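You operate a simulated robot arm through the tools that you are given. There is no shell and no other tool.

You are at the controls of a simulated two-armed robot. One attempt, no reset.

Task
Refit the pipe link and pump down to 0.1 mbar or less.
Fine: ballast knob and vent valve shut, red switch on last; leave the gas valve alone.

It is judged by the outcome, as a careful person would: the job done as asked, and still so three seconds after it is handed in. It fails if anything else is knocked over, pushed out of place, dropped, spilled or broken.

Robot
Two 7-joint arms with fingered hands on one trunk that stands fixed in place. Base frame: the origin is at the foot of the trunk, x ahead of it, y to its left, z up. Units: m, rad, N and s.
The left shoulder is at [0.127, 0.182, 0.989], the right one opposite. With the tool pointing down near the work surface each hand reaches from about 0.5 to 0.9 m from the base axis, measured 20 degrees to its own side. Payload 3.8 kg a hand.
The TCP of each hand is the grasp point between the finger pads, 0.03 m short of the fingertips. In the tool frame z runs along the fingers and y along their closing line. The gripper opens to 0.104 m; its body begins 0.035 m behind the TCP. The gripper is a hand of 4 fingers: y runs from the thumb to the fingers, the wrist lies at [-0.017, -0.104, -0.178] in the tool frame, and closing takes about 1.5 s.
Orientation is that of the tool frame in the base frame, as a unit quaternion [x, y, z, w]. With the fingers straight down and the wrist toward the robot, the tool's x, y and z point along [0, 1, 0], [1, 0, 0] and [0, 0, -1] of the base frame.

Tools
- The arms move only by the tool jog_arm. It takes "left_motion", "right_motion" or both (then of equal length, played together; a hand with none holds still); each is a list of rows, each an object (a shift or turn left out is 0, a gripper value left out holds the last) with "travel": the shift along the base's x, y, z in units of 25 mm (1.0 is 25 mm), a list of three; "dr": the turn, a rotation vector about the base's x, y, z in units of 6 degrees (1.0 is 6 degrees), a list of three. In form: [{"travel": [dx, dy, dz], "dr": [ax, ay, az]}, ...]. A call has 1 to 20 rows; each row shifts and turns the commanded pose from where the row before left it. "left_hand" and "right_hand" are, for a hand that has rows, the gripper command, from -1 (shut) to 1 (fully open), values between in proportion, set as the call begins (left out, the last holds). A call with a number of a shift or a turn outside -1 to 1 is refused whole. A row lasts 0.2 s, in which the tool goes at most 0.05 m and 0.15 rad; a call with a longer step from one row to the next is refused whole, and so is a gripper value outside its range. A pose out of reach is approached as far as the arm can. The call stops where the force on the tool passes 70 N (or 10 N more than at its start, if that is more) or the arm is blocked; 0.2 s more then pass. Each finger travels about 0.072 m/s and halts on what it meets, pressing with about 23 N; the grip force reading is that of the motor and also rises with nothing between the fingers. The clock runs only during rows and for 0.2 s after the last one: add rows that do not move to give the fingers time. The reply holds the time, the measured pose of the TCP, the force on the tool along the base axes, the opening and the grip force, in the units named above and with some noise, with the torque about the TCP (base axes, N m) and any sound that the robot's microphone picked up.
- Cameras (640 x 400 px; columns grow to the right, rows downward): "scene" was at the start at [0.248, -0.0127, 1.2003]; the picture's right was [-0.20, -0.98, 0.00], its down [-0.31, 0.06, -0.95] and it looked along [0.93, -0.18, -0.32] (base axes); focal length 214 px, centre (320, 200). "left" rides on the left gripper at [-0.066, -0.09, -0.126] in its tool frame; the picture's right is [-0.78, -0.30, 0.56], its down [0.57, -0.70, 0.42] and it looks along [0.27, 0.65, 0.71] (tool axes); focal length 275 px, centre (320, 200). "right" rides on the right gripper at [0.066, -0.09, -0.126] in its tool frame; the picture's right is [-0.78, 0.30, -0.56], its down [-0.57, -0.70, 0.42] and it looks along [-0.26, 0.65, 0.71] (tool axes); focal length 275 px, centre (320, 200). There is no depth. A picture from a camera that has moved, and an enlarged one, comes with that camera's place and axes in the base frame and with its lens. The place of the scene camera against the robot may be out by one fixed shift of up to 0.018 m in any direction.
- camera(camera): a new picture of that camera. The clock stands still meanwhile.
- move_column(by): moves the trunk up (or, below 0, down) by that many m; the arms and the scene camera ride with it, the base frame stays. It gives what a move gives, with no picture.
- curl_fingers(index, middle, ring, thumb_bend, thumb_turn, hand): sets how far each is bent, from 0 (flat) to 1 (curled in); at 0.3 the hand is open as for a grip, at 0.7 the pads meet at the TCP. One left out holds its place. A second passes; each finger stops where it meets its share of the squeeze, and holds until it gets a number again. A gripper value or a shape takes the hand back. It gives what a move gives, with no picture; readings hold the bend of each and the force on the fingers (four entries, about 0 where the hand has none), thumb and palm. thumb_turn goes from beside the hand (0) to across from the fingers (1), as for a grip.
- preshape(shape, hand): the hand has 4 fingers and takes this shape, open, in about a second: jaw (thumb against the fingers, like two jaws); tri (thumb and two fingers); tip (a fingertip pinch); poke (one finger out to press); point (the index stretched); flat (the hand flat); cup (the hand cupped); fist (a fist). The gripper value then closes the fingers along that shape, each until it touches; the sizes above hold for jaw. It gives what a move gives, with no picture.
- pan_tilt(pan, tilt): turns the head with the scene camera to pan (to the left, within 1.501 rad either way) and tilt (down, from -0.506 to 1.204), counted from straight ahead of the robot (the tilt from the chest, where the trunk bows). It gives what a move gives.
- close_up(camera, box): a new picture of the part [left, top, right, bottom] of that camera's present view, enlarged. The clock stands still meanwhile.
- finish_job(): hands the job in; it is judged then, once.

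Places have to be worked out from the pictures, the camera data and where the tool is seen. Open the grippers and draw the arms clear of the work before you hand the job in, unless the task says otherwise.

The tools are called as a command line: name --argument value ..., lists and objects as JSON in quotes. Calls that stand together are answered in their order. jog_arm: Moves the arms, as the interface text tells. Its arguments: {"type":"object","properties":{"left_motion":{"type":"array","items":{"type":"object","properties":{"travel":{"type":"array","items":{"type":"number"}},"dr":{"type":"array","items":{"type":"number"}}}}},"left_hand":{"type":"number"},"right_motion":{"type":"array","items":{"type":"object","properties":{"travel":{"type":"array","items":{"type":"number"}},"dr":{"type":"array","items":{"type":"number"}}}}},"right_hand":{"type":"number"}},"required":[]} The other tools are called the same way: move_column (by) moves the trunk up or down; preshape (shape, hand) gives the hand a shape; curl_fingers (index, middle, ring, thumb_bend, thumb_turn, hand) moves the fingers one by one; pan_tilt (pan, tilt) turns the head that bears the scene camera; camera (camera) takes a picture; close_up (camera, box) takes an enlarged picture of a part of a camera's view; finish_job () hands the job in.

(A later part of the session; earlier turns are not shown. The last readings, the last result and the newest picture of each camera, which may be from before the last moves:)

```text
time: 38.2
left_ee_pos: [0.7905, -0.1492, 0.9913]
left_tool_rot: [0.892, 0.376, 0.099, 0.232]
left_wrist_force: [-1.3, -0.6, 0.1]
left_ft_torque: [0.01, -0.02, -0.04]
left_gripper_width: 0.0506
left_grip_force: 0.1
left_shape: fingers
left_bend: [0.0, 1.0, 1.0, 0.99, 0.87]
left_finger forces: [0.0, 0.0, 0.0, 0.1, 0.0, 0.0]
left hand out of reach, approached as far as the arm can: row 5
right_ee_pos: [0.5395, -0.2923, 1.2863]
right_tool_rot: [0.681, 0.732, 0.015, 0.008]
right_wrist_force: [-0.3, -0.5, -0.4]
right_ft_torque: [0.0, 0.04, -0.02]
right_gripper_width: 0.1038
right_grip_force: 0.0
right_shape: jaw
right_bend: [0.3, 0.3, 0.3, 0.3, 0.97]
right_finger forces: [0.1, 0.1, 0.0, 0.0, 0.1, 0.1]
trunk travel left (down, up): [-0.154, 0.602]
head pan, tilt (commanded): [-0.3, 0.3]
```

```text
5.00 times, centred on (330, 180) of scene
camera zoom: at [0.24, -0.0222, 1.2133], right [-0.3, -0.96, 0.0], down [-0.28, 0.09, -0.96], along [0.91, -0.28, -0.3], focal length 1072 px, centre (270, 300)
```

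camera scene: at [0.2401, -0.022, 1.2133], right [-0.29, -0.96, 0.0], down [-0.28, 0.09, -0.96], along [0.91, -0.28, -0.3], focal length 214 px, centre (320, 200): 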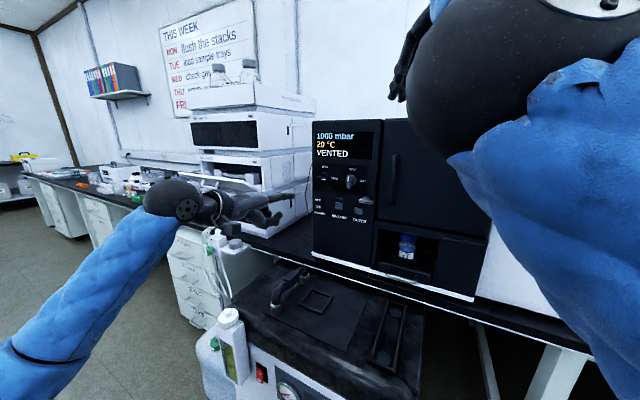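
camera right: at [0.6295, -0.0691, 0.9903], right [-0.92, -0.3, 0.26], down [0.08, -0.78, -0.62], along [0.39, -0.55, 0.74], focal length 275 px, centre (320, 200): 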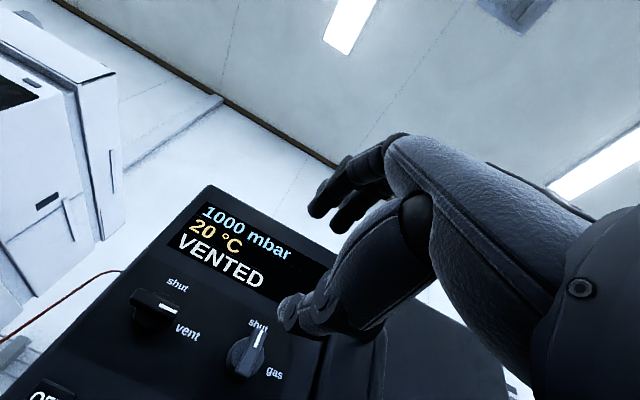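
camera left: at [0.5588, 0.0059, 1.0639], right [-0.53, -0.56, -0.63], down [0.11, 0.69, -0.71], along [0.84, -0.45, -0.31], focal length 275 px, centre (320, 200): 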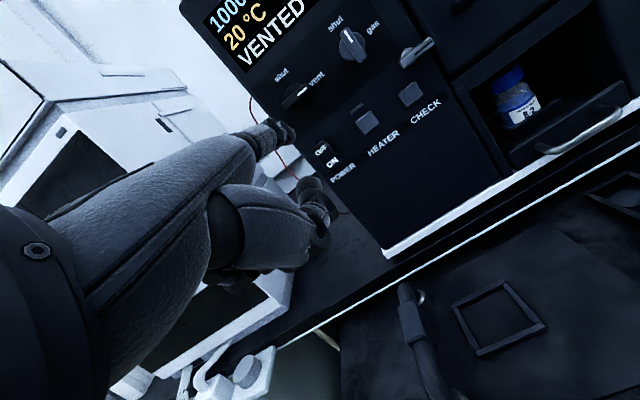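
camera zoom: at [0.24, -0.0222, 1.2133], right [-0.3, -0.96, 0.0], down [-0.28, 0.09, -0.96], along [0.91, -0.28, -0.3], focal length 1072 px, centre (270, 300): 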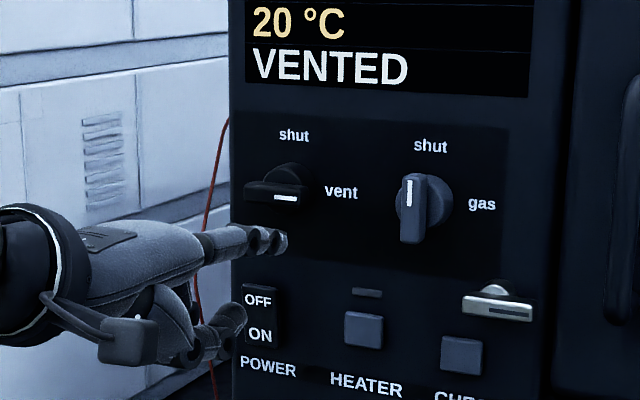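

The left arm ran to the end of its reach just in front of the knob. I pull back 8 cm, lower the trunk a little (which brings the shoulder forward), and then tip the finger upward so the wrist sits lower.

jog_arm --left_motion '[{"travel": [-0.45, 0.45, 0]}, {"travel": [-0.45, 0.45, 0]}, {"travel": [-0.45, 0.45, 0]}, {"travel": [-0.45, 0.45, 0]}, {"travel": [-0.45, 0.45, 0]}]'

move_column --by -0.07

jog_arm --left_motion '[{"dr": [-0.737, -0.737, 0]}, {"dr": [-0.737, -0.737, 0]}, {"dr": [-0.737, -0.737, 0]}, {"dr": [-0.737, -0.737, 0]}, {}]'

camera --camera "left"

camera --camera "scene"

```text
time: 39.4
left_ee_pos: [0.7343, -0.093, 0.9929]
left_tool_rot: [0.891, 0.378, 0.099, 0.231]
left_wrist_force: [0.1, -0.4, 0.5]
left_ft_torque: [-0.03, -0.01, 0.03]
left_gripper_width: 0.0507
left_grip_force: 0.1
left_shape: fingers
left_bend: [0.0, 1.0, 1.0, 0.99, 0.87]
left_finger forces: [0.1, 0.0, 0.0, 0.1, 0.0, 0.0]
right_ee_pos: [0.5395, -0.2918, 1.2871]
right_tool_rot: [0.682, 0.732, 0.016, 0.008]
right_wrist_force: [-0.1, 0.4, -0.1]
right_ft_torque: [-0.01, 0.01, -0.02]
right_gripper_width: 0.1036
right_grip_force: 0.1
right_shape: jaw
right_bend: [0.3, 0.3, 0.3, 0.3, 0.97]
right_finger forces: [0.1, 0.0, 0.0, 0.0, 0.0, 0.1]
trunk travel left (down, up): [-0.154, 0.602]
head pan, tilt (commanded): [-0.3, 0.3]
```

```text
time: 40.5
left_ee_pos: [0.7339, -0.0924, 0.9249]
left_tool_rot: [0.891, 0.376, 0.1, 0.233]
left_wrist_force: [-0.3, -0.3, 0.3]
left_ft_torque: [-0.02, -0.01, 0.0]
left_gripper_width: 0.0507
left_grip_force: 0.1
left_shape: fingers
left_bend: [0.0, 1.0, 1.0, 0.99, 0.87]
left_finger forces: [0.0, 0.0, 0.0, 0.0, 0.1, 0.0]
right_ee_pos: [0.555, -0.2938, 1.2091]
right_tool_rot: [0.681, 0.732, 0.007, -0.002]
right_wrist_force: [-1.0, 0.2, 0.2]
right_ft_torque: [0.01, -0.05, 0.03]
right_gripper_width: 0.1038
right_grip_force: 0.0
right_shape: jaw
right_bend: [0.3, 0.3, 0.3, 0.3, 0.97]
right_finger forces: [0.0, 0.0, 0.0, 0.1, 0.1, 0.0]
trunk travel left (down, up): [-0.084, 0.672]
head pan, tilt (commanded): [-0.3, 0.3]
```

```text
time: 41.7
left_ee_pos: [0.7342, -0.0937, 0.9229]
left_tool_rot: [0.819, 0.347, 0.176, 0.421]
left_wrist_force: [0.4, -0.3, -0.6]
left_ft_torque: [0.01, -0.02, 0.0]
left_gripper_width: 0.0506
left_grip_force: 0.0
left_shape: fingers
left_bend: [0.0, 1.0, 1.0, 0.99, 0.87]
left_finger forces: [0.0, 0.1, 0.1, 0.1, 0.1, 0.0]
right_ee_pos: [0.5576, -0.2936, 1.2062]
right_tool_rot: [0.68, 0.733, 0.007, -0.004]
right_wrist_force: [0.7, -0.2, 0.4]
right_ft_torque: [0.02, -0.01, -0.01]
right_gripper_width: 0.1036
right_grip_force: 0.1
right_shape: jaw
right_bend: [0.3, 0.3, 0.3, 0.3, 0.97]
right_finger forces: [0.0, 0.0, 0.1, 0.0, 0.1, 0.0]
trunk travel left (down, up): [-0.084, 0.672]
head pan, tilt (commanded): [-0.3, 0.3]
```

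```text
taken
camera left: at [0.5772, -0.0318, 0.9228], right [-0.34, -0.75, -0.56], down [0.35, 0.45, -0.82], along [0.87, -0.48, 0.11], focal length 275 px, centre (320, 200)
```

left: 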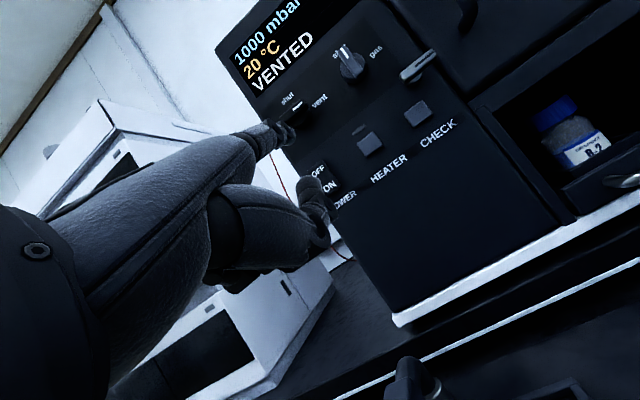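

```text
taken
camera scene: at [0.2818, -0.0221, 1.1391], right [-0.3, -0.96, 0.0], down [-0.28, 0.09, -0.96], along [0.91, -0.28, -0.3], focal length 214 px, centre (320, 200)
```

scene: 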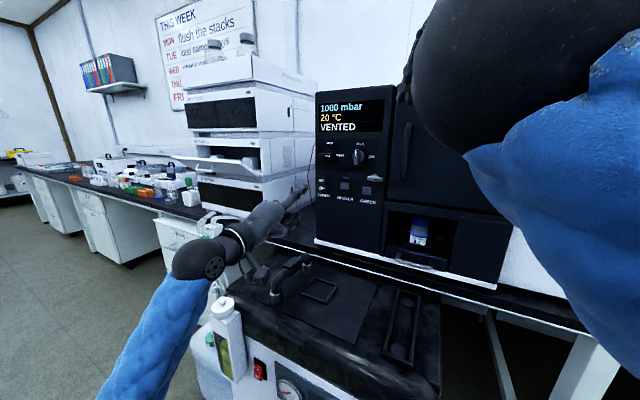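

Hand stayed put laterally and the reach should now suffice. I move the fingertip up and forward to 4 cm before the knob, just under the bar.

jog_arm --left_motion '[{"travel": [0.46, -0.488, 0.465]}, {"travel": [0.46, -0.488, 0.465]}, {"travel": [0.46, -0.488, 0.465]}, {"travel": [0.46, -0.488, 0.465]}, {}]'

close_up --camera "left" --box '[180, 60, 340, 180]'

close_up --camera "scene" --box '[260, 130, 400, 230]'

```text
time: 42.9
left_ee_pos: [0.7806, -0.1406, 0.9685]
left_tool_rot: [0.819, 0.347, 0.176, 0.421]
left_wrist_force: [0.2, -0.3, -0.6]
left_ft_torque: [0.02, 0.04, 0.01]
left_gripper_width: 0.0506
left_grip_force: 0.0
left_shape: fingers
left_bend: [0.0, 1.0, 1.0, 0.99, 0.87]
left_finger forces: [0.0, 0.1, 0.1, 0.0, 0.1, 0.0]
right_ee_pos: [0.5559, -0.2943, 1.2067]
right_tool_rot: [0.681, 0.732, 0.007, -0.002]
right_wrist_force: [-0.8, -0.4, 0.7]
right_ft_torque: [0.01, -0.01, -0.02]
right_gripper_width: 0.104
right_grip_force: 0.0
right_shape: jaw
right_bend: [0.3, 0.3, 0.3, 0.3, 0.97]
right_finger forces: [0.0, 0.1, 0.0, 0.1, 0.1, 0.1]
trunk travel left (down, up): [-0.084, 0.672]
head pan, tilt (commanded): [-0.3, 0.3]
```

```text
3.33 times, centred on (260, 120) of left
camera zoom: at [0.6238, -0.0797, 0.9679], right [-0.34, -0.75, -0.56], down [0.35, 0.45, -0.82], along [0.87, -0.48, 0.11], focal length 918 px, centre (520, 467)
```

zoom: 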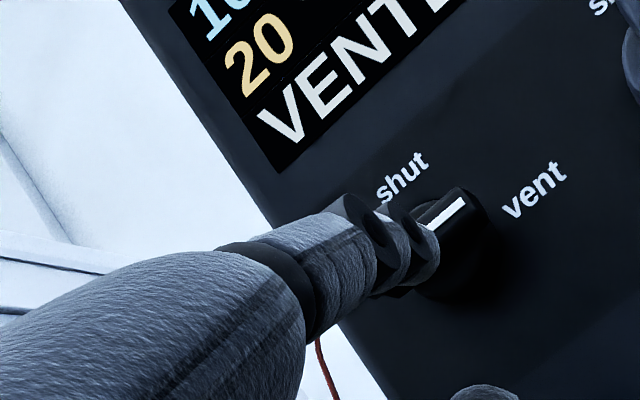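

```text
4.00 times, centred on (330, 180) of scene
camera zoom: at [0.2819, -0.0222, 1.139], right [-0.3, -0.96, 0.0], down [-0.28, 0.09, -0.96], along [0.91, -0.28, -0.3], focal length 858 px, centre (280, 280)
```

zoom: 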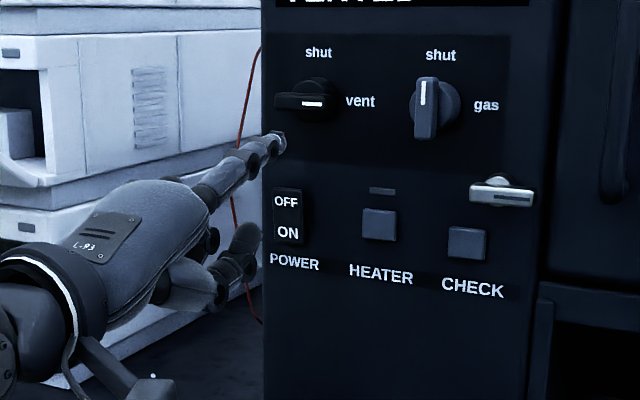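

The tip is about 2 cm below the bar and a little right of its centre. I shift 4 mm right and go in 5 cm under the bar.

jog_arm --left_motion '[{"travel": [0.25, -0.35, 0]}, {"travel": [0.25, -0.35, 0]}, {"travel": [0.25, -0.35, 0]}, {"travel": [0.3, -0.3, 0]}, {"travel": [0.3, -0.3, 0]}, {}]'

close_up --camera "left" --box '[180, 60, 340, 180]'

close_up --camera "scene" --box '[280, 130, 380, 210]'

```text
time: 44.3
left_ee_pos: [0.813, -0.1842, 0.9689]
left_tool_rot: [0.82, 0.347, 0.175, 0.42]
left_wrist_force: [0.3, -0.5, 0.1]
left_ft_torque: [0.01, 0.03, 0.02]
left_gripper_width: 0.0506
left_grip_force: 0.1
left_shape: fingers
left_bend: [0.0, 1.0, 1.0, 0.99, 0.87]
left_finger forces: [0.0, 0.1, 0.0, 0.1, 0.0, 0.0]
right_ee_pos: [0.5569, -0.2948, 1.2053]
right_tool_rot: [0.68, 0.733, 0.007, -0.004]
right_wrist_force: [-0.5, 0.1, 0.1]
right_ft_torque: [0.0, -0.01, -0.02]
right_gripper_width: 0.1035
right_grip_force: 0.1
right_shape: jaw
right_bend: [0.3, 0.3, 0.3, 0.3, 0.97]
right_finger forces: [0.0, 0.1, 0.0, 0.1, 0.0, 0.1]
trunk travel left (down, up): [-0.084, 0.672]
head pan, tilt (commanded): [-0.3, 0.3]
```

```text
3.33 times, centred on (260, 120) of left
camera zoom: at [0.6572, -0.1223, 0.9684], right [-0.34, -0.75, -0.56], down [0.35, 0.45, -0.82], along [0.87, -0.48, 0.11], focal length 918 px, centre (520, 467)
```

zoom: 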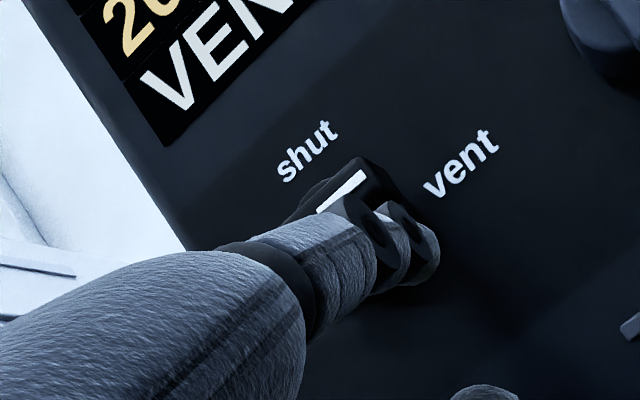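

```text
5.00 times, centred on (330, 170) of scene
camera zoom: at [0.2819, -0.0222, 1.139], right [-0.3, -0.96, 0.0], down [-0.28, 0.09, -0.96], along [0.91, -0.28, -0.3], focal length 1072 px, centre (270, 350)
```

zoom: 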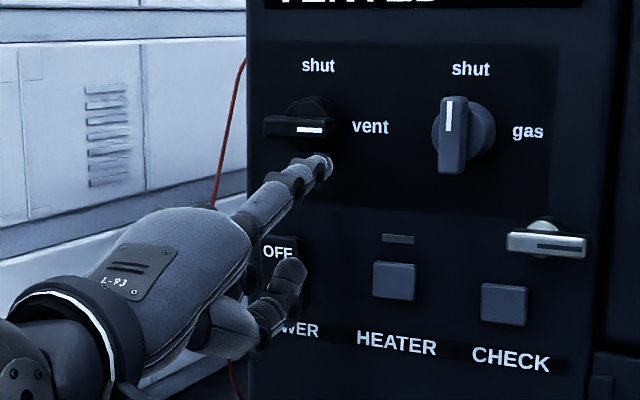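

The fingertip is under the right end of the bar; the curled thumb stays about 4 cm off the panel. I now raise the finger 3 cm to swing the bar up.

jog_arm --left_motion '[{"travel": [0, 0, 0.2]}, {"travel": [0, 0, 0.2]}, {"travel": [0, 0, 0.2]}, {"travel": [0, 0, 0.2]}, {"travel": [0, 0, 0.2]}, {"travel": [0, 0, 0.2]}, {}]'

close_up --camera "scene" --box '[280, 130, 380, 210]'

close_up --camera "left" --box '[180, 60, 340, 180]'

```text
time: 45.9
left_ee_pos: [0.815, -0.1826, 0.9994]
left_tool_rot: [0.82, 0.347, 0.175, 0.421]
left_wrist_force: [-0.1, 0.1, 0.1]
left_ft_torque: [0.0, -0.01, 0.01]
left_gripper_width: 0.0504
left_grip_force: 0.1
left_shape: fingers
left_bend: [0.0, 1.0, 1.0, 0.99, 0.87]
left_finger forces: [0.0, 0.0, 0.1, 0.0, 0.1, 0.1]
right_ee_pos: [0.5575, -0.2945, 1.2057]
right_tool_rot: [0.681, 0.732, 0.006, -0.004]
right_wrist_force: [0.5, 0.3, 0.3]
right_ft_torque: [-0.02, 0.02, 0.0]
right_gripper_width: 0.1038
right_grip_force: 0.0
right_shape: jaw
right_bend: [0.3, 0.3, 0.3, 0.3, 0.97]
right_finger forces: [0.0, 0.0, 0.0, 0.1, 0.0, 0.0]
trunk travel left (down, up): [-0.084, 0.672]
head pan, tilt (commanded): [-0.3, 0.3]
```

```text
5.00 times, centred on (330, 170) of scene
camera zoom: at [0.2819, -0.0222, 1.1391], right [-0.3, -0.96, 0.0], down [-0.28, 0.09, -0.96], along [0.91, -0.28, -0.3], focal length 1072 px, centre (270, 350)
```

zoom: 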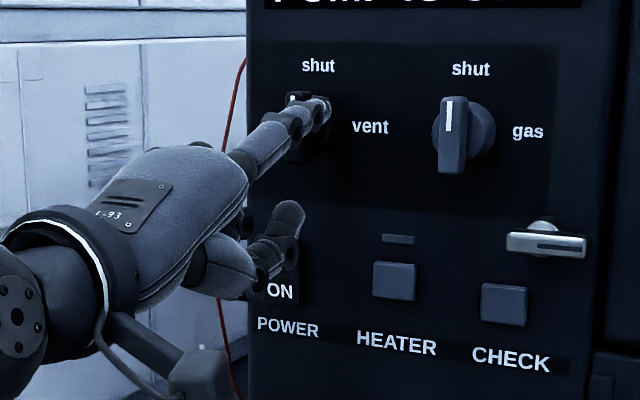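

```text
3.33 times, centred on (260, 120) of left
camera zoom: at [0.6579, -0.1212, 0.9991], right [-0.34, -0.75, -0.56], down [0.35, 0.45, -0.82], along [0.87, -0.48, 0.11], focal length 918 px, centre (520, 467)
```

zoom: 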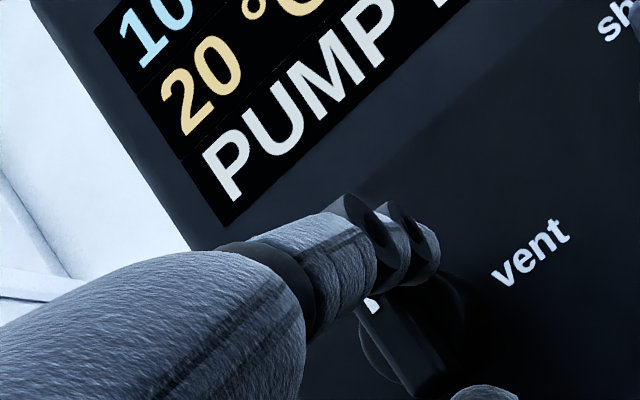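

The knob swung up and the display now reads "PUMP…". I back the finger straight out and check the knob and the display.

jog_arm --left_motion '[{"travel": [-0.3, 0.3, 0]}, {"travel": [-0.4, 0.4, 0]}, {"travel": [-0.5, 0.5, 0]}, {"travel": [-0.5, 0.5, 0]}, {"travel": [-0.5, 0.5, 0]}, {"travel": [-0.5, 0.5, 0]}]'

close_up --camera "scene" --box '[280, 80, 420, 210]'

close_up --camera "left" --box '[200, 0, 400, 150]'

```text
time: 47.3
left_ee_pos: [0.7457, -0.1163, 1.0004]
left_tool_rot: [0.819, 0.347, 0.176, 0.421]
left_wrist_force: [-0.4, -0.3, -0.7]
left_ft_torque: [0.01, 0.0, -0.04]
left_gripper_width: 0.0505
left_grip_force: 0.1
left_shape: fingers
left_bend: [0.0, 1.0, 1.0, 0.99, 0.87]
left_finger forces: [0.1, 0.1, 0.0, 0.1, 0.0, 0.1]
right_ee_pos: [0.5566, -0.2945, 1.2065]
right_tool_rot: [0.681, 0.732, 0.007, -0.004]
right_wrist_force: [0.4, -0.5, 0.1]
right_ft_torque: [0.0, 0.01, 0.01]
right_gripper_width: 0.1038
right_grip_force: 0.1
right_shape: jaw
right_bend: [0.3, 0.3, 0.3, 0.3, 0.97]
right_finger forces: [0.0, 0.1, 0.0, 0.1, 0.0, 0.0]
trunk travel left (down, up): [-0.084, 0.672]
head pan, tilt (commanded): [-0.3, 0.3]
```

```text
3.08 times, centred on (350, 145) of scene
camera zoom: at [0.2818, -0.0221, 1.1391], right [-0.3, -0.96, 0.0], down [-0.28, 0.09, -0.96], along [0.91, -0.28, -0.3], focal length 660 px, centre (228, 369)
```

zoom: 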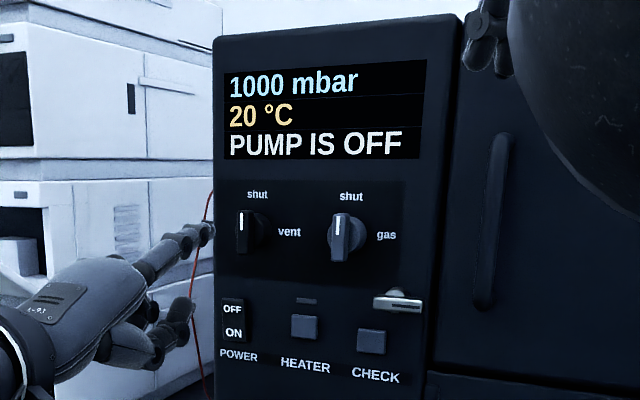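

```text
2.67 times, centred on (300, 75) of left
camera zoom: at [0.5888, -0.0548, 0.9996], right [-0.34, -0.75, -0.56], down [0.35, 0.45, -0.82], along [0.87, -0.48, 0.11], focal length 734 px, centre (373, 533)
```

zoom: 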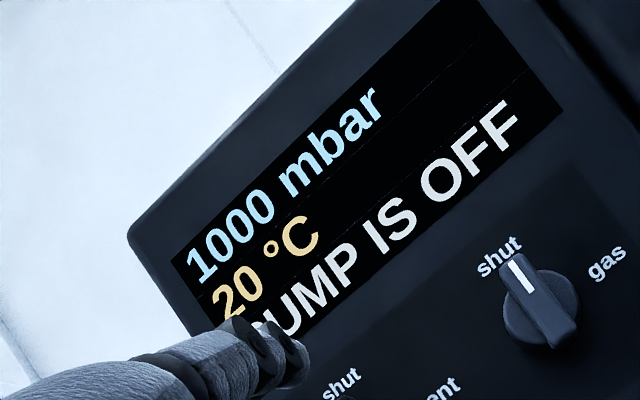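

Vent is shut and the gas knob untouched; the display says "PUMP IS OFF". Next is the ballast knob: I bring the left hand back from the oven, level it again, and look down at the pump front.

jog_arm --left_motion '[{"travel": [-0.8, 0.8, 0], "dr": [0.737, 0.737, 0]}, {"travel": [-0.8, 0.8, 0], "dr": [0.737, 0.737, 0]}, {"travel": [-0.8, 0.8, 0], "dr": [0.737, 0.737, 0]}, {"travel": [-0.8, 0.8, 0], "dr": [0.737, 0.737, 0]}, {"travel": [-0.8, 0.8, 0]}, {"travel": [-0.8, 0.8, 0]}, {"travel": [-0.8, 0.8, 0]}, {"travel": [-0.8, 0.8, -0.5]}]'

move_column --by -0.06

pan_tilt --pan -0.1 --tilt 1.0

camera --camera "scene"

camera --camera "left"

```text
time: 49.1
left_ee_pos: [0.5856, 0.044, 0.986]
left_tool_rot: [0.892, 0.377, 0.099, 0.231]
left_wrist_force: [1.0, -0.1, 0.5]
left_ft_torque: [-0.01, -0.01, 0.01]
left_gripper_width: 0.0506
left_grip_force: 0.1
left_shape: fingers
left_bend: [0.0, 1.0, 1.0, 0.99, 0.87]
left_finger forces: [0.1, 0.0, 0.0, 0.0, 0.0, 0.0]
right_ee_pos: [0.5581, -0.2937, 1.206]
right_tool_rot: [0.681, 0.732, 0.007, -0.003]
right_wrist_force: [0.3, -0.3, 0.4]
right_ft_torque: [0.02, -0.01, -0.01]
right_gripper_width: 0.1041
right_grip_force: 0.1
right_shape: jaw
right_bend: [0.3, 0.3, 0.3, 0.3, 0.97]
right_finger forces: [0.1, 0.1, 0.0, 0.0, 0.0, 0.0]
trunk travel left (down, up): [-0.084, 0.672]
head pan, tilt (commanded): [-0.3, 0.3]
```

```text
time: 50.1
left_ee_pos: [0.5848, 0.0424, 0.9273]
left_tool_rot: [0.891, 0.376, 0.1, 0.233]
left_wrist_force: [-1.4, -0.1, 0.0]
left_ft_torque: [0.02, 0.01, -0.01]
left_gripper_width: 0.0503
left_grip_force: 0.1
left_shape: fingers
left_bend: [0.0, 1.0, 1.0, 0.99, 0.87]
left_finger forces: [0.0, 0.1, 0.1, 0.0, 0.1, 0.1]
right_ee_pos: [0.6039, -0.2958, 1.1154]
right_tool_rot: [0.68, 0.732, -0.021, -0.032]
right_wrist_force: [-1.2, -0.4, 0.4]
right_ft_torque: [-0.02, 0.0, 0.0]
right_gripper_width: 0.1038
right_grip_force: 0.1
right_shape: jaw
right_bend: [0.3, 0.3, 0.3, 0.3, 0.97]
right_finger forces: [0.1, 0.1, 0.1, 0.0, 0.1, 0.0]
trunk travel left (down, up): [-0.024, 0.732]
head pan, tilt (commanded): [-0.3, 0.3]
```

```text
time: 51.1
left_ee_pos: [0.587, 0.0433, 0.9249]
left_tool_rot: [0.892, 0.375, 0.098, 0.233]
left_wrist_force: [0.3, 0.1, 0.1]
left_ft_torque: [0.01, -0.01, 0.0]
left_gripper_width: 0.0507
left_grip_force: 0.1
left_shape: fingers
left_bend: [0.0, 1.0, 1.0, 0.99, 0.87]
left_finger forces: [0.0, 0.1, 0.0, 0.0, 0.0, 0.0]
right_ee_pos: [0.6043, -0.2946, 1.1142]
right_tool_rot: [0.68, 0.732, -0.02, -0.031]
right_wrist_force: [0.6, -0.2, 0.6]
right_ft_torque: [0.02, -0.03, 0.0]
right_gripper_width: 0.1041
right_grip_force: 0.0
right_shape: jaw
right_bend: [0.3, 0.3, 0.3, 0.3, 0.97]
right_finger forces: [0.1, 0.1, 0.0, 0.0, 0.0, 0.0]
trunk travel left (down, up): [-0.024, 0.732]
head pan, tilt (commanded): [-0.099, 1.0]
```

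```text
taken
camera scene: at [0.3002, -0.0014, 1.0151], right [-0.1, -0.99, 0.0], down [-0.84, 0.08, -0.54], along [0.54, -0.05, -0.84], focal length 214 px, centre (320, 200)
```

scene: 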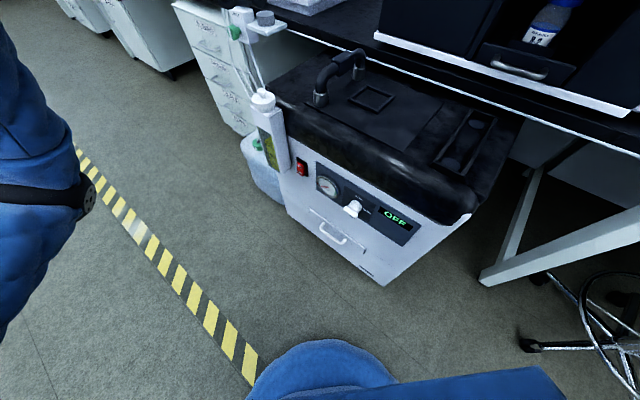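

```text
taken
camera left: at [0.44, 0.0951, 0.9912], right [-0.53, -0.56, -0.63], down [0.11, 0.69, -0.71], along [0.84, -0.45, -0.31], focal length 275 px, centre (320, 200)
```

left: 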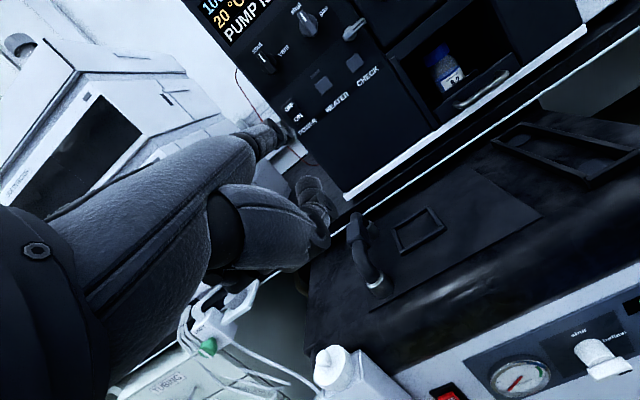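

The left camera now has a clear low view of the link and the pump top; I zoom there, on the tray, and on the ballast knob.

close_up --camera "left" --box '[320, 190, 460, 310]'

close_up --camera "left" --box '[470, 100, 640, 240]'

close_up --camera "left" --box '[420, 280, 640, 400]'

close_up --camera "scene" --box '[290, 150, 430, 270]'

```text
3.33 times, centred on (390, 250) of left
camera zoom: at [0.44, 0.0951, 0.9912], right [-0.53, -0.56, -0.63], down [0.11, 0.69, -0.71], along [0.84, -0.45, -0.31], focal length 918 px, centre (87, 33)
```

zoom: 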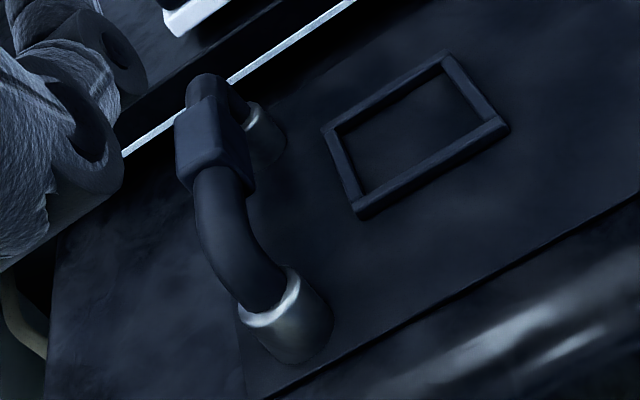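

```text
2.86 times, centred on (555, 170) of left
camera zoom: at [0.44, 0.0951, 0.9912], right [-0.53, -0.56, -0.63], down [0.11, 0.69, -0.71], along [0.84, -0.45, -0.31], focal length 786 px, centre (-351, 286)
```

zoom: 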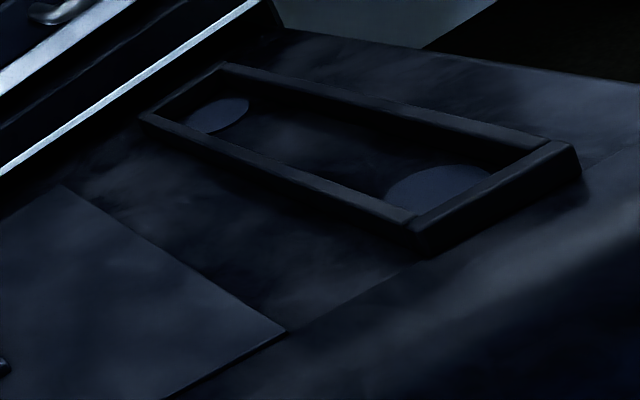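

```text
2.91 times, centred on (530, 340) of left
camera zoom: at [0.44, 0.0951, 0.9912], right [-0.53, -0.56, -0.63], down [0.11, 0.69, -0.71], along [0.84, -0.45, -0.31], focal length 801 px, centre (-291, -207)
```

zoom: 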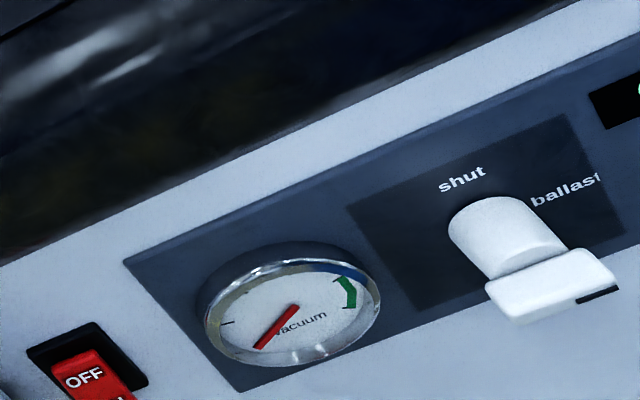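

```text
3.33 times, centred on (360, 210) of scene
camera zoom: at [0.3002, -0.0014, 1.0151], right [-0.1, -0.99, 0.0], down [-0.84, 0.08, -0.54], along [0.54, -0.05, -0.84], focal length 715 px, centre (187, 167)
```

zoom: 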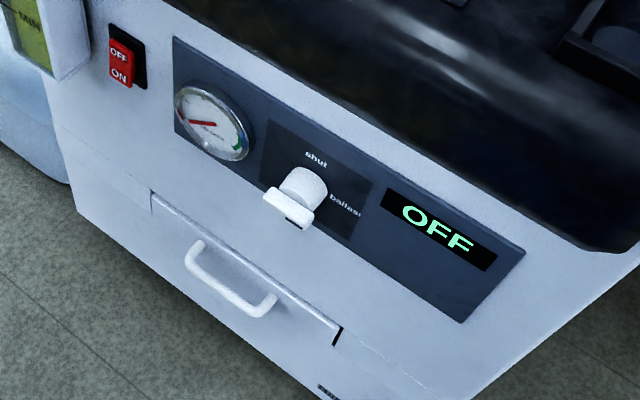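

The white ballast T-bar is at about (0.557, -0.111, 0.515) with its mark to the right; panel about 3.5 cm behind it. I lower the left finger in front of the pump, keeping about 8 cm off its front.

jog_arm --left_motion '[{"travel": [-0.5, 0, -0.5]}, {"travel": [-0.5, 0, -0.8]}, {"travel": [-0.5, -0.1, -0.95]}, {"travel": [-0.4, -0.1, -0.95]}, {"travel": [-0.4, -0.1, -0.95]}, {"travel": [-0.4, -0.1, -0.95]}, {"travel": [-0.4, -0.1, -0.95]}, {"travel": [-0.4, -0.1, -0.95]}, {"travel": [-0.4, -0.1, -0.95]}, {"travel": [-0.4, -0.1, -0.95]}]'

camera --camera "scene"

camera --camera "left"

```text
time: 53.3
left_ee_pos: [0.5184, 0.0073, 0.7059]
left_tool_rot: [0.891, 0.376, 0.098, 0.232]
left_wrist_force: [0.6, 0.0, -0.7]
left_ft_torque: [0.01, -0.01, 0.01]
left_gripper_width: 0.0504
left_grip_force: 0.0
left_shape: fingers
left_bend: [0.0, 1.0, 1.0, 0.99, 0.87]
left_finger forces: [0.1, 0.0, 0.1, 0.1, 0.0, 0.0]
left hand out of reach, approached as far as the arm can: row 6, 7, 8, 9, 10
right_ee_pos: [0.6056, -0.2949, 1.1133]
right_tool_rot: [0.68, 0.732, -0.02, -0.033]
right_wrist_force: [0.2, -0.5, -0.5]
right_ft_torque: [0.01, 0.0, -0.01]
right_gripper_width: 0.1038
right_grip_force: 0.0
right_shape: jaw
right_bend: [0.3, 0.3, 0.3, 0.3, 0.97]
right_finger forces: [0.0, 0.1, 0.0, 0.1, 0.0, 0.0]
trunk travel left (down, up): [-0.024, 0.732]
head pan, tilt (commanded): [-0.099, 1.0]
```

```text
taken
camera scene: at [0.3001, -0.0014, 1.0151], right [-0.1, -1.0, 0.0], down [-0.84, 0.08, -0.54], along [0.54, -0.05, -0.84], focal length 214 px, centre (320, 200)
```

scene: 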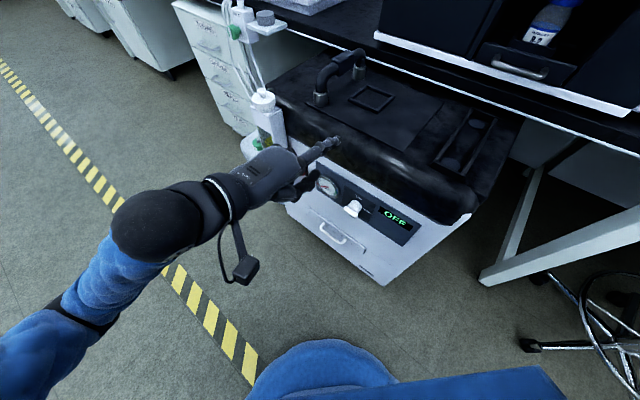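

```text
taken
camera left: at [0.3722, 0.0583, 0.7699], right [-0.53, -0.56, -0.63], down [0.11, 0.69, -0.71], along [0.84, -0.45, -0.31], focal length 275 px, centre (320, 200)
```

left: 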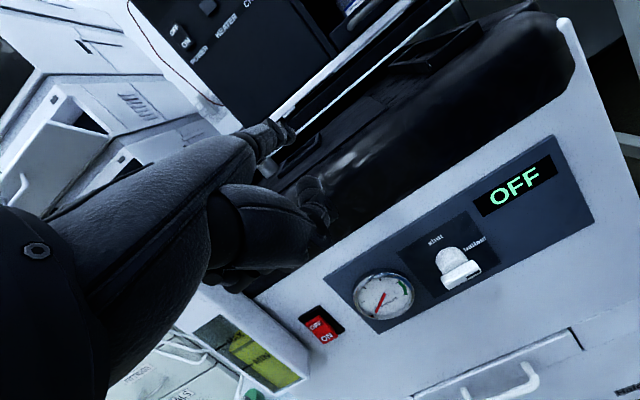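

The close-in posture limited the arm a little, but the wrist gets farther from the shoulder as it goes lower. I continue straight down in front of the pump.

jog_arm --left_motion '[{"travel": [0, 0, -0.8]}, {"travel": [0, 0, -0.8]}, {"travel": [0, 0, -0.8]}, {"travel": [0, 0, -0.8]}, {"travel": [0, 0, -0.8]}, {"travel": [0, 0, -0.8]}, {}]'

camera --camera "scene"

camera --camera "left"

```text
time: 54.9
left_ee_pos: [0.5187, 0.0077, 0.5841]
left_tool_rot: [0.891, 0.376, 0.099, 0.232]
left_wrist_force: [0.2, -0.2, -0.5]
left_ft_torque: [0.06, 0.03, 0.0]
left_gripper_width: 0.0506
left_grip_force: 0.0
left_shape: fingers
left_bend: [0.0, 1.0, 1.0, 0.99, 0.87]
left_finger forces: [0.0, 0.1, 0.1, 0.0, 0.0, 0.1]
right_ee_pos: [0.6045, -0.2953, 1.1137]
right_tool_rot: [0.681, 0.731, -0.021, -0.032]
right_wrist_force: [0.2, -0.4, -0.1]
right_ft_torque: [0.01, -0.01, 0.02]
right_gripper_width: 0.1039
right_grip_force: 0.1
right_shape: jaw
right_bend: [0.3, 0.3, 0.3, 0.3, 0.97]
right_finger forces: [0.0, 0.0, 0.1, 0.0, 0.0, 0.1]
trunk travel left (down, up): [-0.024, 0.732]
head pan, tilt (commanded): [-0.099, 1.0]
```

```text
taken
camera scene: at [0.3001, -0.0014, 1.0151], right [-0.1, -1.0, 0.0], down [-0.84, 0.08, -0.54], along [0.54, -0.05, -0.84], focal length 214 px, centre (320, 200)
```

scene: 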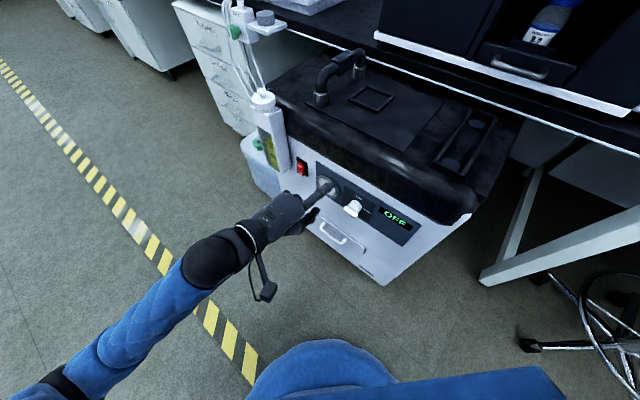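

```text
taken
camera left: at [0.3717, 0.0594, 0.6489], right [-0.53, -0.56, -0.63], down [0.11, 0.69, -0.71], along [0.84, -0.45, -0.31], focal length 275 px, centre (320, 200)
```

left: 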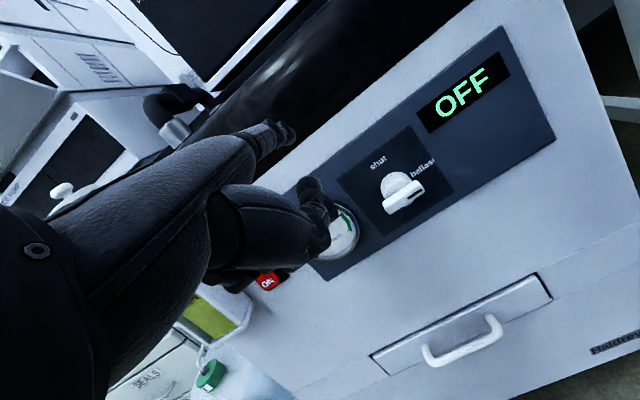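

Reachable here. The T-bar checks out at about W -0.316, z 0.518; I lower the fingertip to just below the bar's right end, still in front of it.

jog_arm --left_motion '[{"travel": [-0.226, -0.226, -0.817]}, {"travel": [-0.226, -0.226, -0.817]}, {"travel": [-0.226, -0.226, -0.817]}, {"travel": [-0.226, -0.226, -0.817]}, {"travel": [-0.226, -0.226, -0.817]}, {"travel": [-0.226, -0.226, -0.817]}, {"travel": [-0.226, -0.226, -0.817]}, {}]'

close_up --camera "scene" --box '[290, 150, 430, 270]'

close_up --camera "left" --box '[180, 40, 420, 220]'

```text
time: 56.7
left_ee_pos: [0.4792, -0.0343, 0.4397]
left_tool_rot: [0.891, 0.377, 0.1, 0.232]
left_wrist_force: [1.4, -0.1, -1.1]
left_ft_torque: [-0.03, 0.0, 0.03]
left_gripper_width: 0.0504
left_grip_force: 0.0
left_shape: fingers
left_bend: [0.0, 1.0, 1.0, 0.99, 0.87]
left_finger forces: [0.0, 0.0, 0.0, 0.0, 0.0, 0.1]
right_ee_pos: [0.6048, -0.2953, 1.1137]
right_tool_rot: [0.68, 0.732, -0.02, -0.033]
right_wrist_force: [0.3, 0.0, -0.5]
right_ft_torque: [-0.01, 0.0, 0.05]
right_gripper_width: 0.1038
right_grip_force: 0.1
right_shape: jaw
right_bend: [0.3, 0.3, 0.3, 0.3, 0.97]
right_finger forces: [0.0, 0.1, 0.0, 0.0, 0.0, 0.0]
trunk travel left (down, up): [-0.024, 0.732]
head pan, tilt (commanded): [-0.099, 1.0]
```

```text
3.33 times, centred on (360, 210) of scene
camera zoom: at [0.3001, -0.0014, 1.0151], right [-0.1, -1.0, 0.0], down [-0.84, 0.08, -0.54], along [0.54, -0.05, -0.84], focal length 715 px, centre (187, 167)
```

zoom: 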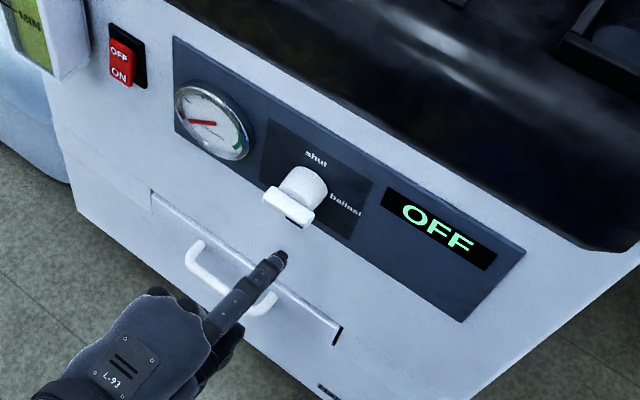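

```text
2.22 times, centred on (300, 130) of left
camera zoom: at [0.3318, 0.0175, 0.5051], right [-0.53, -0.56, -0.63], down [0.11, 0.69, -0.71], along [0.84, -0.45, -0.31], focal length 612 px, centre (364, 356)
```

zoom: 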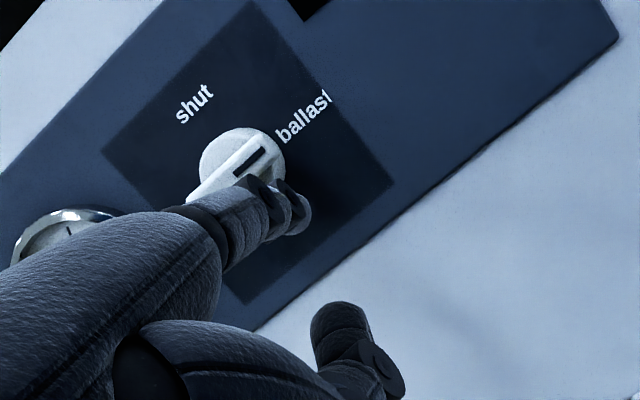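

Tip is about 1.4 cm right of the knob's axis and 2.7 cm below it. I go in 3.7 cm under the bar.

jog_arm --left_motion '[{"travel": [0.26, -0.26, 0]}, {"travel": [0.26, -0.26, 0]}, {"travel": [0.26, -0.26, 0]}, {"travel": [0.26, -0.26, 0]}, {}]'

close_up --camera "scene" --box '[310, 170, 410, 250]'

close_up --camera "left" --box '[180, 40, 420, 220]'

```text
time: 57.9
left_ee_pos: [0.5051, -0.0583, 0.4427]
left_tool_rot: [0.891, 0.376, 0.099, 0.232]
left_wrist_force: [0.4, 0.5, 0.3]
left_ft_torque: [-0.01, -0.04, 0.0]
left_gripper_width: 0.0507
left_grip_force: 0.1
left_shape: fingers
left_bend: [0.0, 1.0, 1.0, 0.99, 0.87]
left_finger forces: [0.0, 0.0, 0.0, 0.1, 0.1, 0.1]
right_ee_pos: [0.6044, -0.2954, 1.1138]
right_tool_rot: [0.681, 0.732, -0.02, -0.032]
right_wrist_force: [1.2, -0.4, -0.1]
right_ft_torque: [0.01, 0.03, 0.0]
right_gripper_width: 0.1037
right_grip_force: 0.1
right_shape: jaw
right_bend: [0.3, 0.3, 0.3, 0.3, 0.97]
right_finger forces: [0.0, 0.0, 0.0, 0.0, 0.0, 0.1]
trunk travel left (down, up): [-0.024, 0.732]
head pan, tilt (commanded): [-0.099, 1.0]
```

```text
5.00 times, centred on (360, 210) of scene
camera zoom: at [0.3001, -0.0015, 1.0151], right [-0.1, -1.0, 0.0], down [-0.84, 0.08, -0.54], along [0.54, -0.05, -0.84], focal length 1072 px, centre (120, 150)
```

zoom: 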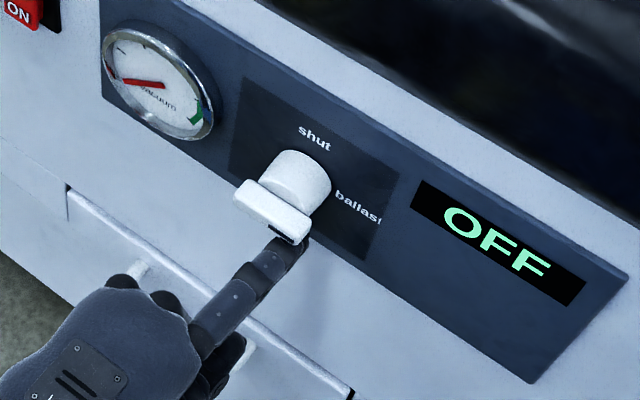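

```text
2.22 times, centred on (300, 130) of left
camera zoom: at [0.3581, -0.0075, 0.507], right [-0.53, -0.56, -0.63], down [0.11, 0.69, -0.71], along [0.84, -0.45, -0.31], focal length 612 px, centre (364, 356)
```

zoom: 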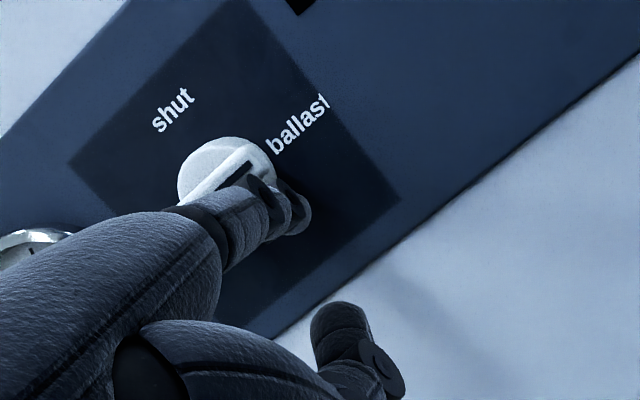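

The fingertip is under the right end of the T-bar. I raise it about 3 cm to swing the mark up to "shut".

jog_arm --left_motion '[{"travel": [0, 0, 0.2]}, {"travel": [0, 0, 0.2]}, {"travel": [0, 0, 0.2]}, {"travel": [0, 0, 0.2]}, {"travel": [0, 0, 0.2]}, {"travel": [0, 0, 0.2]}, {}]'

close_up --camera "scene" --box '[310, 170, 410, 250]'

close_up --camera "left" --box '[180, 40, 420, 220]'

```text
time: 59.5
left_ee_pos: [0.505, -0.0582, 0.4741]
left_tool_rot: [0.892, 0.376, 0.099, 0.232]
left_wrist_force: [-20.7, 12.6, -1.1]
left_ft_torque: [-0.43, -0.81, -0.72]
left_gripper_width: 0.0424
left_grip_force: 12.2
left_shape: fingers
left_bend: [0.05, 1.0, 1.0, 0.99, 0.87]
left_finger forces: [24.9, 0.0, 0.1, 0.0, 0.0, 0.0]
right_ee_pos: [0.6035, -0.2945, 1.1143]
right_tool_rot: [0.68, 0.732, -0.021, -0.033]
right_wrist_force: [-0.5, 0.5, -0.3]
right_ft_torque: [-0.01, -0.02, -0.01]
right_gripper_width: 0.1036
right_grip_force: 0.1
right_shape: jaw
right_bend: [0.3, 0.3, 0.3, 0.3, 0.97]
right_finger forces: [0.0, 0.1, 0.0, 0.1, 0.0, 0.0]
trunk travel left (down, up): [-0.024, 0.732]
head pan, tilt (commanded): [-0.099, 1.0]
```

```text
5.00 times, centred on (360, 210) of scene
camera zoom: at [0.299, -0.0006, 1.0154], right [-0.1, -1.0, 0.0], down [-0.84, 0.08, -0.54], along [0.54, -0.05, -0.84], focal length 1072 px, centre (120, 150)
```

zoom: 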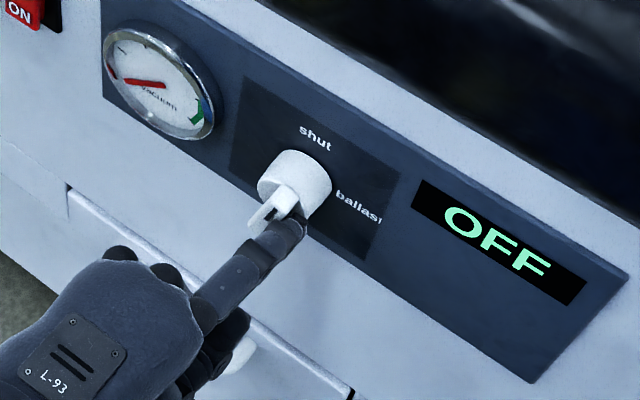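

```text
2.22 times, centred on (300, 130) of left
camera zoom: at [0.3579, -0.0061, 0.5376], right [-0.53, -0.57, -0.63], down [0.11, 0.69, -0.71], along [0.84, -0.45, -0.31], focal length 612 px, centre (364, 356)
```

zoom: 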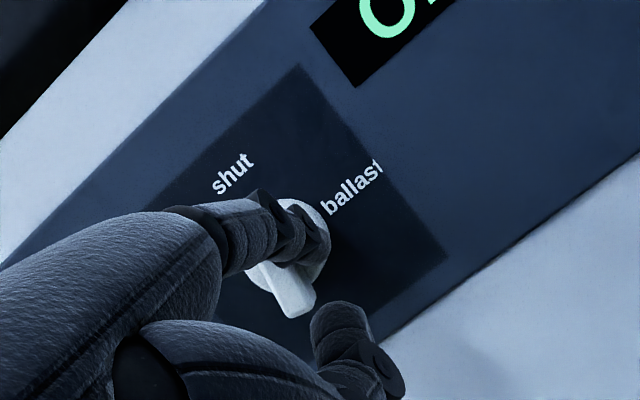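

The bar has swung about half-way (45°), but the tip presses into the knob's end face with about 24 N. I ease back 6 mm before going on.

jog_arm --left_motion '[{"travel": [-0.12, 0.12, 0]}, {"travel": [-0.05, 0.05, 0]}, {}]'

close_up --camera "left" --box '[220, 80, 380, 200]'

close_up --camera "scene" --box '[330, 180, 390, 230]'

```text
time: 60.3
left_ee_pos: [0.5009, -0.0541, 0.4721]
left_tool_rot: [0.891, 0.377, 0.099, 0.233]
left_wrist_force: [-0.5, -0.5, -0.4]
left_ft_torque: [0.0, 0.0, -0.03]
left_gripper_width: 0.0505
left_grip_force: 0.1
left_shape: fingers
left_bend: [0.0, 1.0, 1.0, 0.99, 0.87]
left_finger forces: [0.0, 0.1, 0.1, 0.0, 0.1, 0.1]
right_ee_pos: [0.6057, -0.2956, 1.1132]
right_tool_rot: [0.681, 0.732, -0.02, -0.032]
right_wrist_force: [-0.5, -0.1, 0.3]
right_ft_torque: [-0.02, 0.0, -0.04]
right_gripper_width: 0.1036
right_grip_force: 0.2
right_shape: jaw
right_bend: [0.3, 0.3, 0.3, 0.3, 0.97]
right_finger forces: [0.0, 0.0, 0.0, 0.0, 0.1, 0.0]
trunk travel left (down, up): [-0.024, 0.732]
head pan, tilt (commanded): [-0.099, 1.0]
```

```text
3.33 times, centred on (300, 140) of left
camera zoom: at [0.3546, -0.0028, 0.5375], right [-0.53, -0.57, -0.63], down [0.11, 0.69, -0.71], along [0.84, -0.45, -0.3], focal length 918 px, centre (387, 400)
```

zoom: 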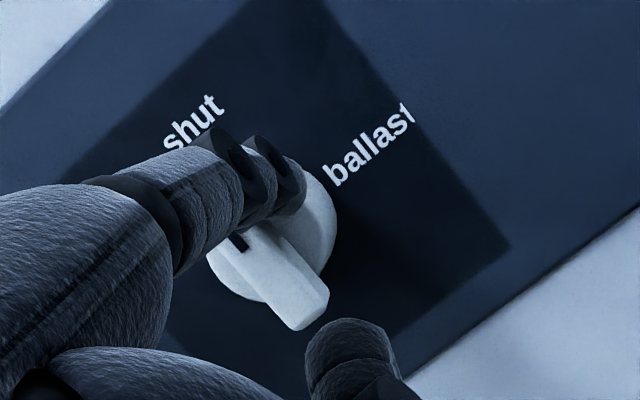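

```text
8.00 times, centred on (360, 205) of scene
camera zoom: at [0.3002, -0.0015, 1.0151], right [-0.1, -0.99, 0.0], down [-0.84, 0.08, -0.54], along [0.54, -0.05, -0.84], focal length 1716 px, centre (0, 160)
```

zoom: 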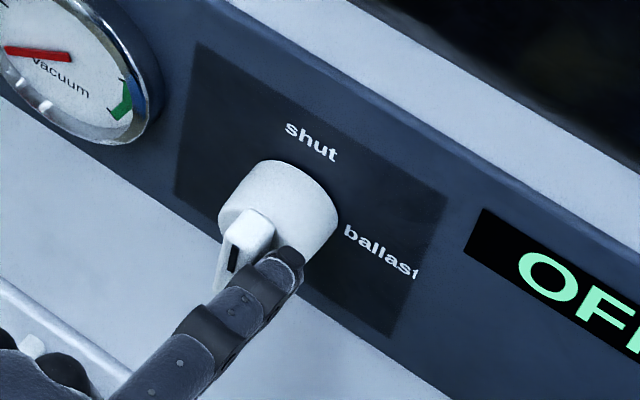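

After easing off, the bar stands upright with the black mark up at "shut". I draw the finger straight back and check it.

jog_arm --left_motion '[{"travel": [-0.4, 0.4, 0]}, {"travel": [-0.4, 0.4, 0]}, {"travel": [-0.4, 0.4, 0]}, {}]'

close_up --camera "left" --box '[220, 60, 380, 180]'

close_up --camera "scene" --box '[300, 150, 420, 240]'

```text
time: 61.3
left_ee_pos: [0.471, -0.0235, 0.4719]
left_tool_rot: [0.892, 0.376, 0.098, 0.232]
left_wrist_force: [0.0, 0.2, 0.6]
left_ft_torque: [0.0, -0.02, 0.0]
left_gripper_width: 0.0505
left_grip_force: 0.1
left_shape: fingers
left_bend: [0.0, 1.0, 1.0, 0.99, 0.87]
left_finger forces: [0.0, 0.0, 0.1, 0.0, 0.0, 0.0]
right_ee_pos: [0.6048, -0.2954, 1.1139]
right_tool_rot: [0.681, 0.732, -0.02, -0.032]
right_wrist_force: [0.3, 0.3, 0.2]
right_ft_torque: [0.01, 0.02, 0.0]
right_gripper_width: 0.1037
right_grip_force: 0.0
right_shape: jaw
right_bend: [0.3, 0.3, 0.3, 0.3, 0.97]
right_finger forces: [0.0, 0.0, 0.0, 0.0, 0.0, 0.1]
trunk travel left (down, up): [-0.024, 0.732]
head pan, tilt (commanded): [-0.099, 1.0]
```

```text
3.33 times, centred on (300, 120) of left
camera zoom: at [0.3242, 0.028, 0.5374], right [-0.53, -0.56, -0.63], down [0.11, 0.69, -0.71], along [0.84, -0.45, -0.31], focal length 918 px, centre (387, 467)
```

zoom: 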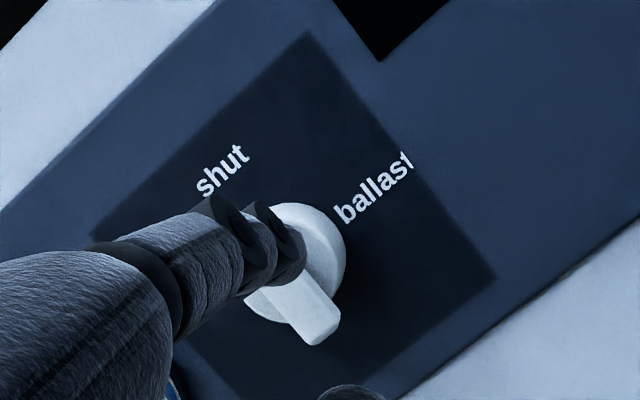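

```text
4.44 times, centred on (360, 195) of scene
camera zoom: at [0.3, -0.0014, 1.0151], right [-0.1, -1.0, 0.0], down [-0.84, 0.08, -0.54], along [0.54, -0.05, -0.84], focal length 953 px, centre (142, 222)
```

zoom: 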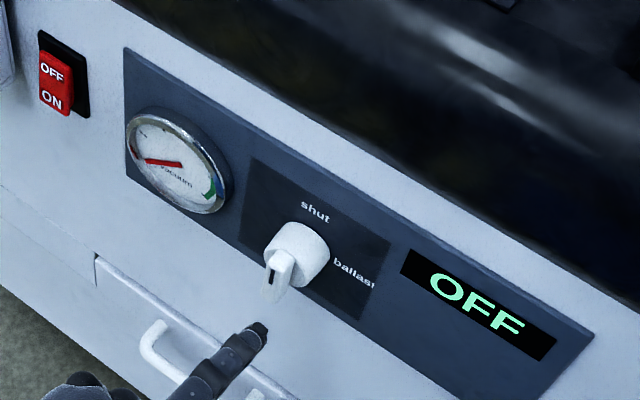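

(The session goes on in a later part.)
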